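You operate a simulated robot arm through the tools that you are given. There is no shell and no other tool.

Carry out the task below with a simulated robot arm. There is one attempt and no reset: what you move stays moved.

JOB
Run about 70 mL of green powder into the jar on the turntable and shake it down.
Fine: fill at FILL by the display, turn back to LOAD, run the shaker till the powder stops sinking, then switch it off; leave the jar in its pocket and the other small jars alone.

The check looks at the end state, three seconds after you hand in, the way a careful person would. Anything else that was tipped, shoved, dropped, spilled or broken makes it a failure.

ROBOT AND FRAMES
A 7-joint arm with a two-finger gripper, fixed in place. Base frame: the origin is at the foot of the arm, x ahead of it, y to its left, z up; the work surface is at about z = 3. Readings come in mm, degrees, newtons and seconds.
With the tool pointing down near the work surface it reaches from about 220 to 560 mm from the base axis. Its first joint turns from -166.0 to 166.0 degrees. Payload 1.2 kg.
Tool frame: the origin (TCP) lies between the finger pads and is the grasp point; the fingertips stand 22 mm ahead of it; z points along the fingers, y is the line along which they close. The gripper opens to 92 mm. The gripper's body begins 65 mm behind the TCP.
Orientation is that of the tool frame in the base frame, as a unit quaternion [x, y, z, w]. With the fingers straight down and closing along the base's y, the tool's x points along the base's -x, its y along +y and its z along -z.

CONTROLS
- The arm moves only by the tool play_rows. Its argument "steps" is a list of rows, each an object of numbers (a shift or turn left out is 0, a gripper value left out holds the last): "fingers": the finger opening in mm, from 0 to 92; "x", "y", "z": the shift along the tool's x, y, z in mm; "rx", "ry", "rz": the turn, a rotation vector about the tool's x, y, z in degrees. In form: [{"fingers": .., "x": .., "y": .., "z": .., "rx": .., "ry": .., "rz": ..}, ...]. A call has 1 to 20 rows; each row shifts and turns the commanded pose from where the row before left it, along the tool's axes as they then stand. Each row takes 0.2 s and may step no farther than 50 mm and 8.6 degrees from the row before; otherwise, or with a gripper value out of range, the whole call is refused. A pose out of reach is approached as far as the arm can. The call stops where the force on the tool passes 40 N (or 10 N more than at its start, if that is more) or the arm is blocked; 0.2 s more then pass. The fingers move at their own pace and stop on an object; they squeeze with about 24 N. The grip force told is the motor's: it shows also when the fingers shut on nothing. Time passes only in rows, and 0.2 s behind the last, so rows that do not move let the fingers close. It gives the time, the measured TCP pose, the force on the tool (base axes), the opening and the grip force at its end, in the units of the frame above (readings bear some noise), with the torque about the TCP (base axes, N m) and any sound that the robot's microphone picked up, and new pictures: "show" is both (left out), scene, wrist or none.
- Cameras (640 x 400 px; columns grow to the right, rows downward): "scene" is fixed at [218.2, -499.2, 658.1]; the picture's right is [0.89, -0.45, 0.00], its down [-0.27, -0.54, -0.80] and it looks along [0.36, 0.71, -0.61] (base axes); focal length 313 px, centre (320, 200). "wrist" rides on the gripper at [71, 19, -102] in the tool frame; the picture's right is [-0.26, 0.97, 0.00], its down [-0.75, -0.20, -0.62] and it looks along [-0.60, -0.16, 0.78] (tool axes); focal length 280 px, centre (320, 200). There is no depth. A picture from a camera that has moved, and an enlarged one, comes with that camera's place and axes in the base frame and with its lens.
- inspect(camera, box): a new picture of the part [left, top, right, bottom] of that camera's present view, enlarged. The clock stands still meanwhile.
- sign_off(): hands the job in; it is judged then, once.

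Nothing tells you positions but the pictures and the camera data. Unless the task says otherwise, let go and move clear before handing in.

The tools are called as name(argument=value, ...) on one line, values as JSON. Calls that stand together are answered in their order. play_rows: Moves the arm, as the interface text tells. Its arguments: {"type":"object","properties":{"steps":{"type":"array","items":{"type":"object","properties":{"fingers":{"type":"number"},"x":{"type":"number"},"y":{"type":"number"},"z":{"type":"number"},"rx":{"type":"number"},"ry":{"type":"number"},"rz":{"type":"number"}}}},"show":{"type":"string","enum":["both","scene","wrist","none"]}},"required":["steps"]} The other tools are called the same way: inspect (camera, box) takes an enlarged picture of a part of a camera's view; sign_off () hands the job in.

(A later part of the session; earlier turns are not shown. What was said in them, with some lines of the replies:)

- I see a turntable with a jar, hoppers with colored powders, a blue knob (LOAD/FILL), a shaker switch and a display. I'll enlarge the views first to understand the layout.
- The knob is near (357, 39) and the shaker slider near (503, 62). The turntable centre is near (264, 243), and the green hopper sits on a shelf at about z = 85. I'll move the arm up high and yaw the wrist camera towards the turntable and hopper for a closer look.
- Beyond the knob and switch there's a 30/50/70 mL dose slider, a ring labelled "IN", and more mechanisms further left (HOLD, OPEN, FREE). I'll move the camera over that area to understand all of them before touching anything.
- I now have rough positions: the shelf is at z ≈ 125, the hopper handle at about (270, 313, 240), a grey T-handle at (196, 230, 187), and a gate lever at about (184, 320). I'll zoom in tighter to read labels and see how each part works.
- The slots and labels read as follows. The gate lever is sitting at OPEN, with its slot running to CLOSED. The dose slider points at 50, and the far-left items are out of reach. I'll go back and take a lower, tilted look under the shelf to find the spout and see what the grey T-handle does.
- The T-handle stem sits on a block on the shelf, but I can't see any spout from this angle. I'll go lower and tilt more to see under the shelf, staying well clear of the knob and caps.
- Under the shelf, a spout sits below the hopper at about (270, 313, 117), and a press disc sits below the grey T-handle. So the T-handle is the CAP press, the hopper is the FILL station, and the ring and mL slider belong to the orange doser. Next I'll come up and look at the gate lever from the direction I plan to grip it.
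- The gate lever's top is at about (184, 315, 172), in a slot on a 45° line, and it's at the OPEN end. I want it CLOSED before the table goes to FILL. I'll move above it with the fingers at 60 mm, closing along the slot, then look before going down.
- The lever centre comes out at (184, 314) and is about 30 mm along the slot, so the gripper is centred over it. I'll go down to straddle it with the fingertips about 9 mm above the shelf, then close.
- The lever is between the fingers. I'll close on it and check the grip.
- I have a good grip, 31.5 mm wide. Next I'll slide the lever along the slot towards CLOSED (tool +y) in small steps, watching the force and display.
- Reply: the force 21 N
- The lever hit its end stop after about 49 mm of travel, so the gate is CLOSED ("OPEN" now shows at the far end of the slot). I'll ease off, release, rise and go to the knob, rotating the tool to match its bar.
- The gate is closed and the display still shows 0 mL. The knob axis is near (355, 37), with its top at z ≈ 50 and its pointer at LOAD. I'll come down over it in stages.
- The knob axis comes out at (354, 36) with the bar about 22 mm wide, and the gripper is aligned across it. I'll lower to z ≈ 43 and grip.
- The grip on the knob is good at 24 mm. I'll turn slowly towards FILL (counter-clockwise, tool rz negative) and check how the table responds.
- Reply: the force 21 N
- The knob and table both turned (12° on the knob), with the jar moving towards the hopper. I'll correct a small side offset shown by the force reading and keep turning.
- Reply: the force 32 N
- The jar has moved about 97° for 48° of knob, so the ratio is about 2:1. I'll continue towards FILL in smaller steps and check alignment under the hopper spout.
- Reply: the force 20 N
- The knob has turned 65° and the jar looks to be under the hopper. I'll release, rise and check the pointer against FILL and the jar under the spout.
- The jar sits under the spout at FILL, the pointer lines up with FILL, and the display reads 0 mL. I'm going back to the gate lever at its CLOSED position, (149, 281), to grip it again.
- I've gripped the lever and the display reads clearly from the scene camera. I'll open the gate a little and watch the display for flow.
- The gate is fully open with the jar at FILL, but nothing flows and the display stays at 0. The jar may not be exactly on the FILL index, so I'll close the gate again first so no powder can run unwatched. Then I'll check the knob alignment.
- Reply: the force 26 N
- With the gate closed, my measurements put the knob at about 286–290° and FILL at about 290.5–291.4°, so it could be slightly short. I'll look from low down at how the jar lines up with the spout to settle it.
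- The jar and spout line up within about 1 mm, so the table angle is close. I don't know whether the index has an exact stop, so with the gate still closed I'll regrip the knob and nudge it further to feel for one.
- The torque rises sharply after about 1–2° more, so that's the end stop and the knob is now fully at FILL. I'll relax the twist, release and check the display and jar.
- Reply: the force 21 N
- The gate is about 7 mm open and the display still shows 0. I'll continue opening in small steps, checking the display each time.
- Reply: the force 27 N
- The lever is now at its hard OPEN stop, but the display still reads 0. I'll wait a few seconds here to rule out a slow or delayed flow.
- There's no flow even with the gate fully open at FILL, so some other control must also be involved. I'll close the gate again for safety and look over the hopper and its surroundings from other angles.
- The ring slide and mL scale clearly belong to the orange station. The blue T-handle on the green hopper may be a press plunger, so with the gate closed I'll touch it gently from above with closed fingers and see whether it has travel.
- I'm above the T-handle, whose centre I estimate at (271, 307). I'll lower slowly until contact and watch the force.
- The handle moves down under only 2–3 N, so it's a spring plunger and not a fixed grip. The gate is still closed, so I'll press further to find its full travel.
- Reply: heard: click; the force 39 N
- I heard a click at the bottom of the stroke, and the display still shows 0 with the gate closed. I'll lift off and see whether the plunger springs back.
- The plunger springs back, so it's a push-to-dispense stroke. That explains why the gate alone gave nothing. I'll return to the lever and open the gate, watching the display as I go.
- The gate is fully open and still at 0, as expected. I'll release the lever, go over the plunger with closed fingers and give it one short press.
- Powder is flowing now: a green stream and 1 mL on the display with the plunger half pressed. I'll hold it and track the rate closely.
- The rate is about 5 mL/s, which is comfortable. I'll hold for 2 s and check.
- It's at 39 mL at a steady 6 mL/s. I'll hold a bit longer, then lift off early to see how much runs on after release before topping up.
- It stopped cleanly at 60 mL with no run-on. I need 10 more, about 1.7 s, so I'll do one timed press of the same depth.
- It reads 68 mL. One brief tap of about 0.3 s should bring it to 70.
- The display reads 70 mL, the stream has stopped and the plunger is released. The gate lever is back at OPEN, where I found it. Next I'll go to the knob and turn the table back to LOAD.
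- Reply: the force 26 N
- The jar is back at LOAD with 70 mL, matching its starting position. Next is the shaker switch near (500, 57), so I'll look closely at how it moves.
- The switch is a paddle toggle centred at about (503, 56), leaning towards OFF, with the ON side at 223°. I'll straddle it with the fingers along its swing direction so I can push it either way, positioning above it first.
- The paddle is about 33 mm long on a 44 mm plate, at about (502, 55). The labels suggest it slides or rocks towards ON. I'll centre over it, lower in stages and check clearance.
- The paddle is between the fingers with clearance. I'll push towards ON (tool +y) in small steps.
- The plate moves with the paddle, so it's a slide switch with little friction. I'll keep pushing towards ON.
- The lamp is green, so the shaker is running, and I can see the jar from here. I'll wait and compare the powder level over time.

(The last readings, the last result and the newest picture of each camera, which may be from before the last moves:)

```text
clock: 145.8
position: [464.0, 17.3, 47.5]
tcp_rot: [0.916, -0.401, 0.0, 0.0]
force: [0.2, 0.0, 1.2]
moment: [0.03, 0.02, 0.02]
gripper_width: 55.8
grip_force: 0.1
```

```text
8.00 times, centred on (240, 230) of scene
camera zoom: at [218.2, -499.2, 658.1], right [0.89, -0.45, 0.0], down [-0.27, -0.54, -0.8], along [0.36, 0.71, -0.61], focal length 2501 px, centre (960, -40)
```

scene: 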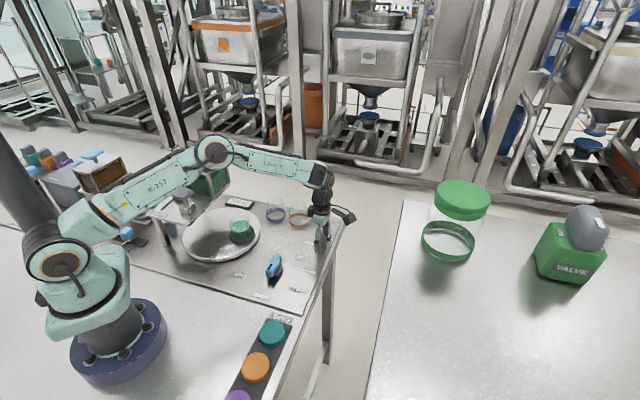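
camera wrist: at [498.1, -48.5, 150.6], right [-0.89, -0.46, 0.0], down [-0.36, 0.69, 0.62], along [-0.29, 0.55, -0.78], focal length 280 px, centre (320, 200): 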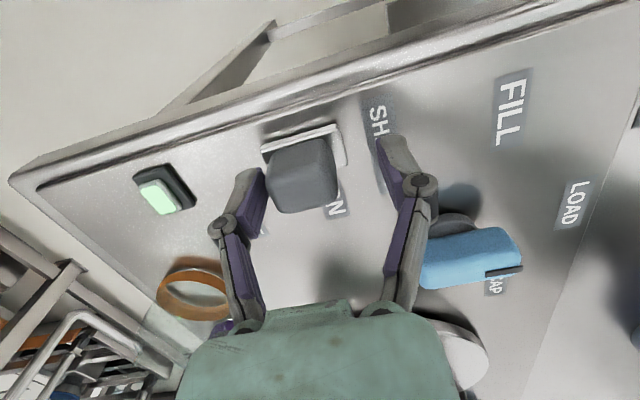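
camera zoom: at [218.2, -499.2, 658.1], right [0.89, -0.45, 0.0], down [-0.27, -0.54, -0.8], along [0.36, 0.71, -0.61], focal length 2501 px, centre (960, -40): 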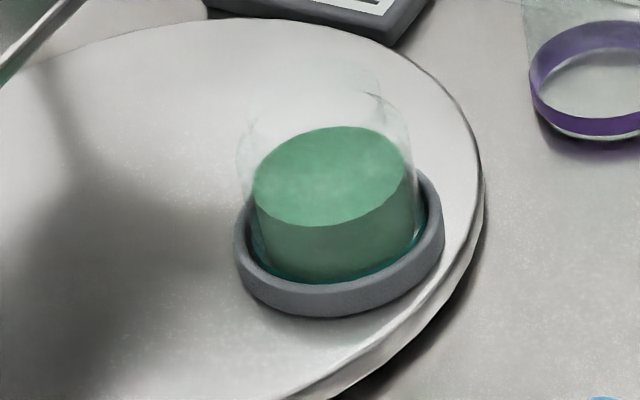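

The powder is sinking slowly, the top edge having dropped from 121 to 127 px. I'll keep waiting and checking.

play_rows(steps=[{}, {}, {}, {}, {}, {}, {}, {}, {}, {}, {}, {}, {}, {}, {}, {}, {}, {}, {}], show="none")

inspect(camera="scene", box=[215, 205, 265, 255])

play_rows(steps=[{}, {}, {}, {}, {}, {}, {}, {}, {}, {}, {}, {}, {}, {}, {}, {}, {}, {}, {}], show="none")

inspect(camera="scene", box=[215, 205, 265, 255])

```text
clock: 149.8
position: [463.9, 18.2, 47.7]
tcp_rot: [0.916, -0.402, 0.0, 0.0]
force: [-0.5, 0.7, -0.5]
moment: [0.01, 0.0, 0.0]
gripper_width: 56.0
grip_force: 0.0
```

```text
8.00 times, centred on (240, 230) of scene
camera zoom: at [218.2, -499.2, 658.1], right [0.89, -0.45, 0.0], down [-0.27, -0.54, -0.8], along [0.36, 0.71, -0.61], focal length 2501 px, centre (960, -40)
```

zoom: 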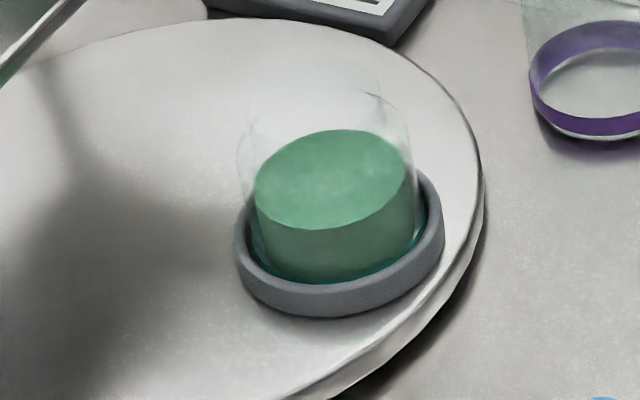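

```text
clock: 153.8
position: [465.0, 17.0, 47.6]
tcp_rot: [0.916, -0.402, -0.001, 0.0]
force: [-0.2, -0.2, 0.3]
moment: [0.02, 0.0, -0.01]
gripper_width: 55.8
grip_force: 0.1
```

```text
8.00 times, centred on (240, 230) of scene
camera zoom: at [218.2, -499.2, 658.1], right [0.89, -0.45, 0.0], down [-0.27, -0.54, -0.8], along [0.36, 0.71, -0.61], focal length 2501 px, centre (960, -40)
```

zoom: 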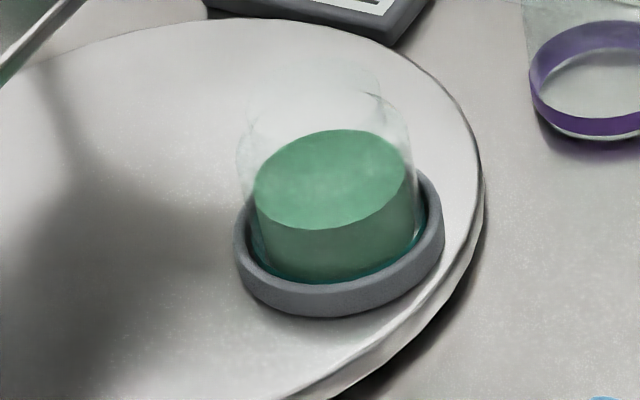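

The level looks unchanged over the last 4 s. I'll confirm with a tighter zoom over another interval before switching off.

inspect(camera="scene", box=[228, 216, 256, 244])

play_rows(steps=[{}, {}, {}, {}, {}, {}, {}, {}, {}, {}, {}, {}, {}, {}, {}, {}, {}, {}, {}, {}], show="none")

inspect(camera="scene", box=[228, 216, 256, 244])

play_rows(steps=[{}, {}, {}, {}, {}, {}, {}, {}, {}, {}, {}, {}, {}, {}, {}, {}, {}, {}, {}, {}], show="none")

inspect(camera="scene", box=[228, 216, 256, 244])

```text
14.29 times, centred on (242, 230) of scene
camera zoom: at [218.2, -499.2, 658.1], right [0.89, -0.45, 0.0], down [-0.27, -0.54, -0.8], along [0.36, 0.71, -0.61], focal length 4465 px, centre (1434, -229)
```

zoom: 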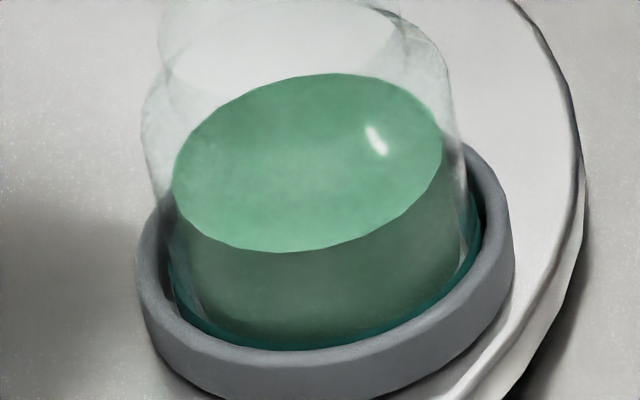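

```text
clock: 158.0
position: [464.3, 18.1, 47.3]
tcp_rot: [0.916, -0.401, 0.0, -0.001]
force: [-0.1, -0.2, 0.2]
moment: [-0.02, -0.01, 0.01]
gripper_width: 56.2
grip_force: 0.0
```

```text
14.29 times, centred on (242, 230) of scene
camera zoom: at [218.2, -499.2, 658.1], right [0.89, -0.45, 0.0], down [-0.27, -0.54, -0.8], along [0.36, 0.71, -0.61], focal length 4465 px, centre (1434, -229)
```

zoom: 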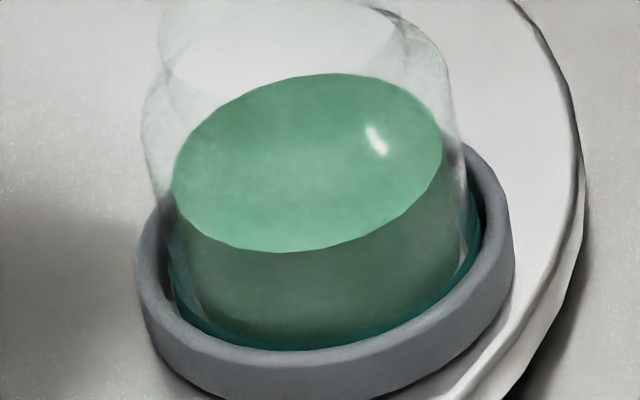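

```text
clock: 162.2
position: [464.5, 17.7, 48.4]
tcp_rot: [0.916, -0.401, 0.0, 0.0]
force: [0.1, -0.3, -0.4]
moment: [0.01, -0.04, -0.03]
gripper_width: 55.7
grip_force: 0.1
```

```text
14.29 times, centred on (242, 230) of scene
camera zoom: at [218.2, -499.2, 658.1], right [0.89, -0.45, 0.0], down [-0.27, -0.54, -0.8], along [0.36, 0.71, -0.61], focal length 4465 px, centre (1434, -229)
```

zoom: 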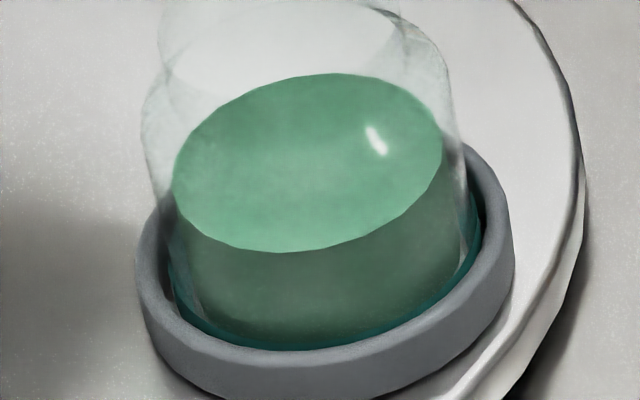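

The level hasn't changed over 12 s, so the powder has settled. I'll push the slide back to OFF (tool −y), raised 3 mm to keep clear of the lamp.

play_rows(steps=[{"z": -3}, {"y": -5}, {"y": -5}, {"y": -5}, {"y": -5}, {"y": -4}, {"y": -4}, {"y": -4}, {"y": -4}], show="none")

play_rows(steps=[{"y": -4}, {"y": -4}, {"y": -4}, {"y": -4}], show="wrist")

inspect(camera="wrist", box=[120, 60, 440, 260])

```text
clock: 164.2
position: [490.2, 42.9, 50.7]
tcp_rot: [0.916, -0.401, 0.0, 0.0]
force: [0.8, -1.0, 0.4]
moment: [0.05, 0.0, 0.0]
gripper_width: 56.3
grip_force: 0.2
```

```text
clock: 165.2
position: [503.0, 53.4, 49.9]
tcp_rot: [0.916, -0.402, 0.0, 0.001]
force: [0.4, -0.7, -0.2]
moment: [0.01, -0.03, 0.01]
gripper_width: 56.4
grip_force: 0.1
camera wrist: at [536.9, -13.1, 153.6], right [-0.89, -0.46, 0.0], down [-0.36, 0.69, 0.62], along [-0.29, 0.55, -0.78], focal length 280 px, centre (320, 200)
```

wrist: 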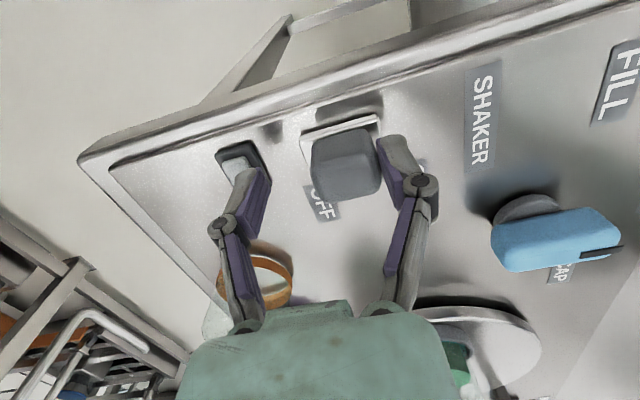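

```text
2.00 times, centred on (280, 160) of wrist
camera zoom: at [536.9, -13.1, 153.6], right [-0.89, -0.46, 0.0], down [-0.36, 0.69, 0.62], along [-0.29, 0.55, -0.78], focal length 561 px, centre (400, 280)
```

zoom: 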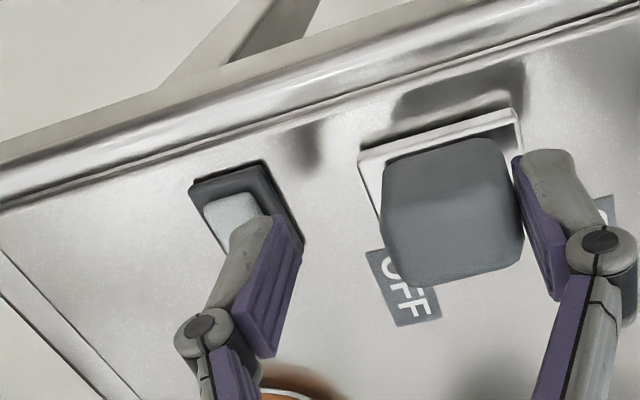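

The lamp is off. I'll push the last few millimetres to seat it where it started.

play_rows(steps=[{"y": -3}, {"y": -3}, {"y": -2.5}], show="wrist")

inspect(camera="wrist", box=[120, 60, 440, 260])

```text
clock: 166.0
position: [509.5, 59.2, 49.8]
tcp_rot: [0.916, -0.402, 0.0, 0.001]
force: [0.4, 1.2, -0.4]
moment: [0.03, -0.02, -0.01]
gripper_width: 55.9
grip_force: 0.0
camera wrist: at [542.7, -6.9, 153.6], right [-0.89, -0.46, 0.0], down [-0.36, 0.69, 0.63], along [-0.29, 0.55, -0.78], focal length 280 px, centre (320, 200)
```

wrist: 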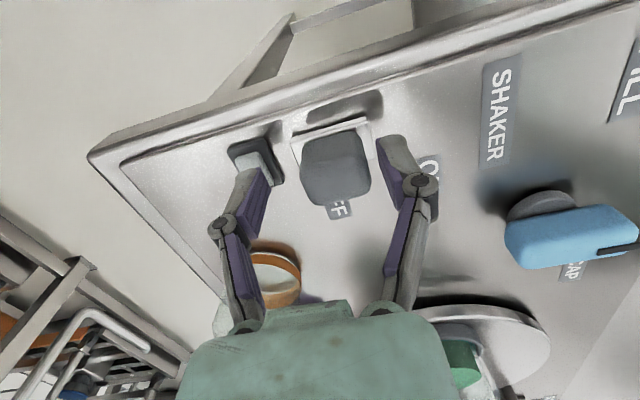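

```text
2.00 times, centred on (280, 160) of wrist
camera zoom: at [542.7, -6.9, 153.6], right [-0.89, -0.46, 0.0], down [-0.36, 0.69, 0.63], along [-0.29, 0.55, -0.78], focal length 561 px, centre (400, 280)
```

zoom: 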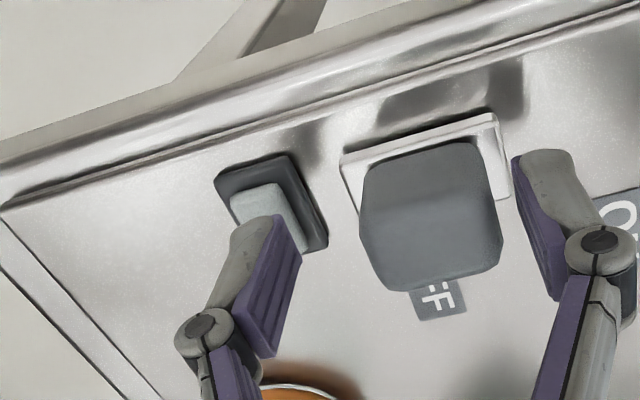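

The slide has snapped to its OFF end and the lamp is dark. I'll centre, lift clear and check the whole scene.

play_rows(steps=[{"y": 4}, {"z": -30}, {"z": -45}, {"z": -45}, {"z": -45}, {"z": -45}, {"z": -40}, {"x": -30, "y": 30}, {"x": -30, "y": 30}, {"x": -30, "y": 30}, {}], show="both")

inspect(camera="scene", box=[120, 140, 360, 320])

inspect(camera="scene", box=[220, 190, 350, 310])

inspect(camera="scene", box=[228, 216, 256, 244])

```text
clock: 168.4
position: [377.7, 62.0, 300.2]
tcp_rot: [0.916, -0.401, 0.0, -0.001]
force: [-0.1, -0.4, 0.0]
moment: [0.0, 0.0, -0.01]
gripper_width: 56.0
grip_force: 0.1
camera wrist: at [411.3, -4.3, 403.5], right [-0.89, -0.46, 0.0], down [-0.36, 0.69, 0.63], along [-0.29, 0.56, -0.78], focal length 280 px, centre (320, 200)
```

scene: 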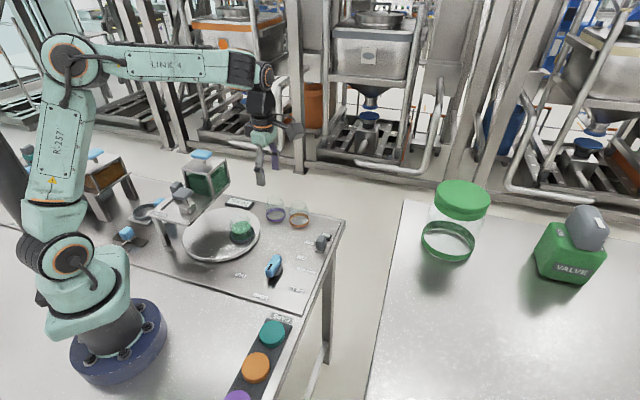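
wrist: 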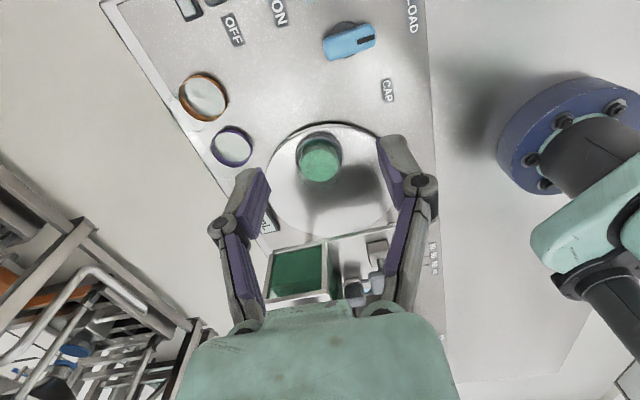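

```text
2.22 times, centred on (240, 230) of scene
camera zoom: at [218.2, -499.2, 658.1], right [0.89, -0.45, 0.0], down [-0.27, -0.54, -0.8], along [0.36, 0.71, -0.61], focal length 695 px, centre (498, 133)
```

zoom: 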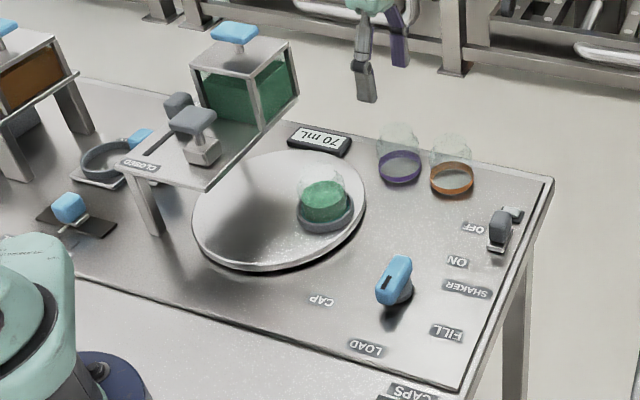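

```text
3.33 times, centred on (285, 250) of scene
camera zoom: at [218.2, -499.2, 658.1], right [0.89, -0.45, 0.0], down [-0.27, -0.54, -0.8], along [0.36, 0.71, -0.61], focal length 1042 px, centre (437, 33)
```

zoom: 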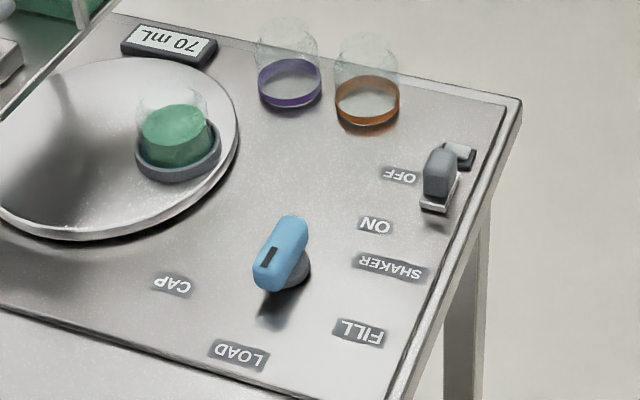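

```text
14.29 times, centred on (242, 230) of scene
camera zoom: at [218.2, -499.2, 658.1], right [0.89, -0.45, 0.0], down [-0.27, -0.54, -0.8], along [0.36, 0.71, -0.61], focal length 4465 px, centre (1434, -229)
```

zoom: 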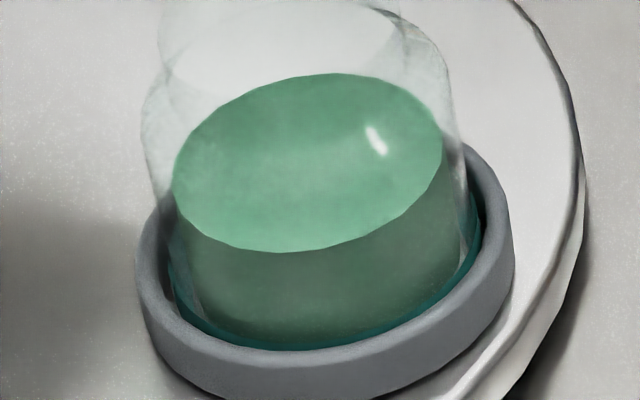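

Everything checks out:
- The jar is in its pocket at LOAD with the display at 70 mL.
- The powder has settled, and the shaker is OFF with its lamp dark.
- The knob points at LOAD, and the gate lever is where I found it, at OPEN.
- The other jars look untouched, I see no spills, and the arm is clear.

I'm handing in now.

sign_off()

```text
The job is handed in.
```

The jar on the turntable has 70 mL of green powder by the display. It has been shaken down, and it's in its pocket at LOAD. The job is handed in; no verdict came back.

- **Filling:** powder runs only with the gate at OPEN and the blue handle on the green hopper pressed down. I filled at FILL, stopped at 60 and 68 mL to check the display, and finished at 70.
- **Shaking:** I ran the shaker for about 20 seconds. The level dropped at first, then held steady for the last 12 seconds, so I switched it off. The lamp is dark.
- **Other changes:** I moved the gate lever to CLOSED and back a few times while working out how the hopper runs. I left it at OPEN, where I found it. I also pressed the hopper handle once with the gate closed, and nothing came out.
- **Surroundings:** the two other small jars weren't touched, I saw no spills, and the arm is clear.
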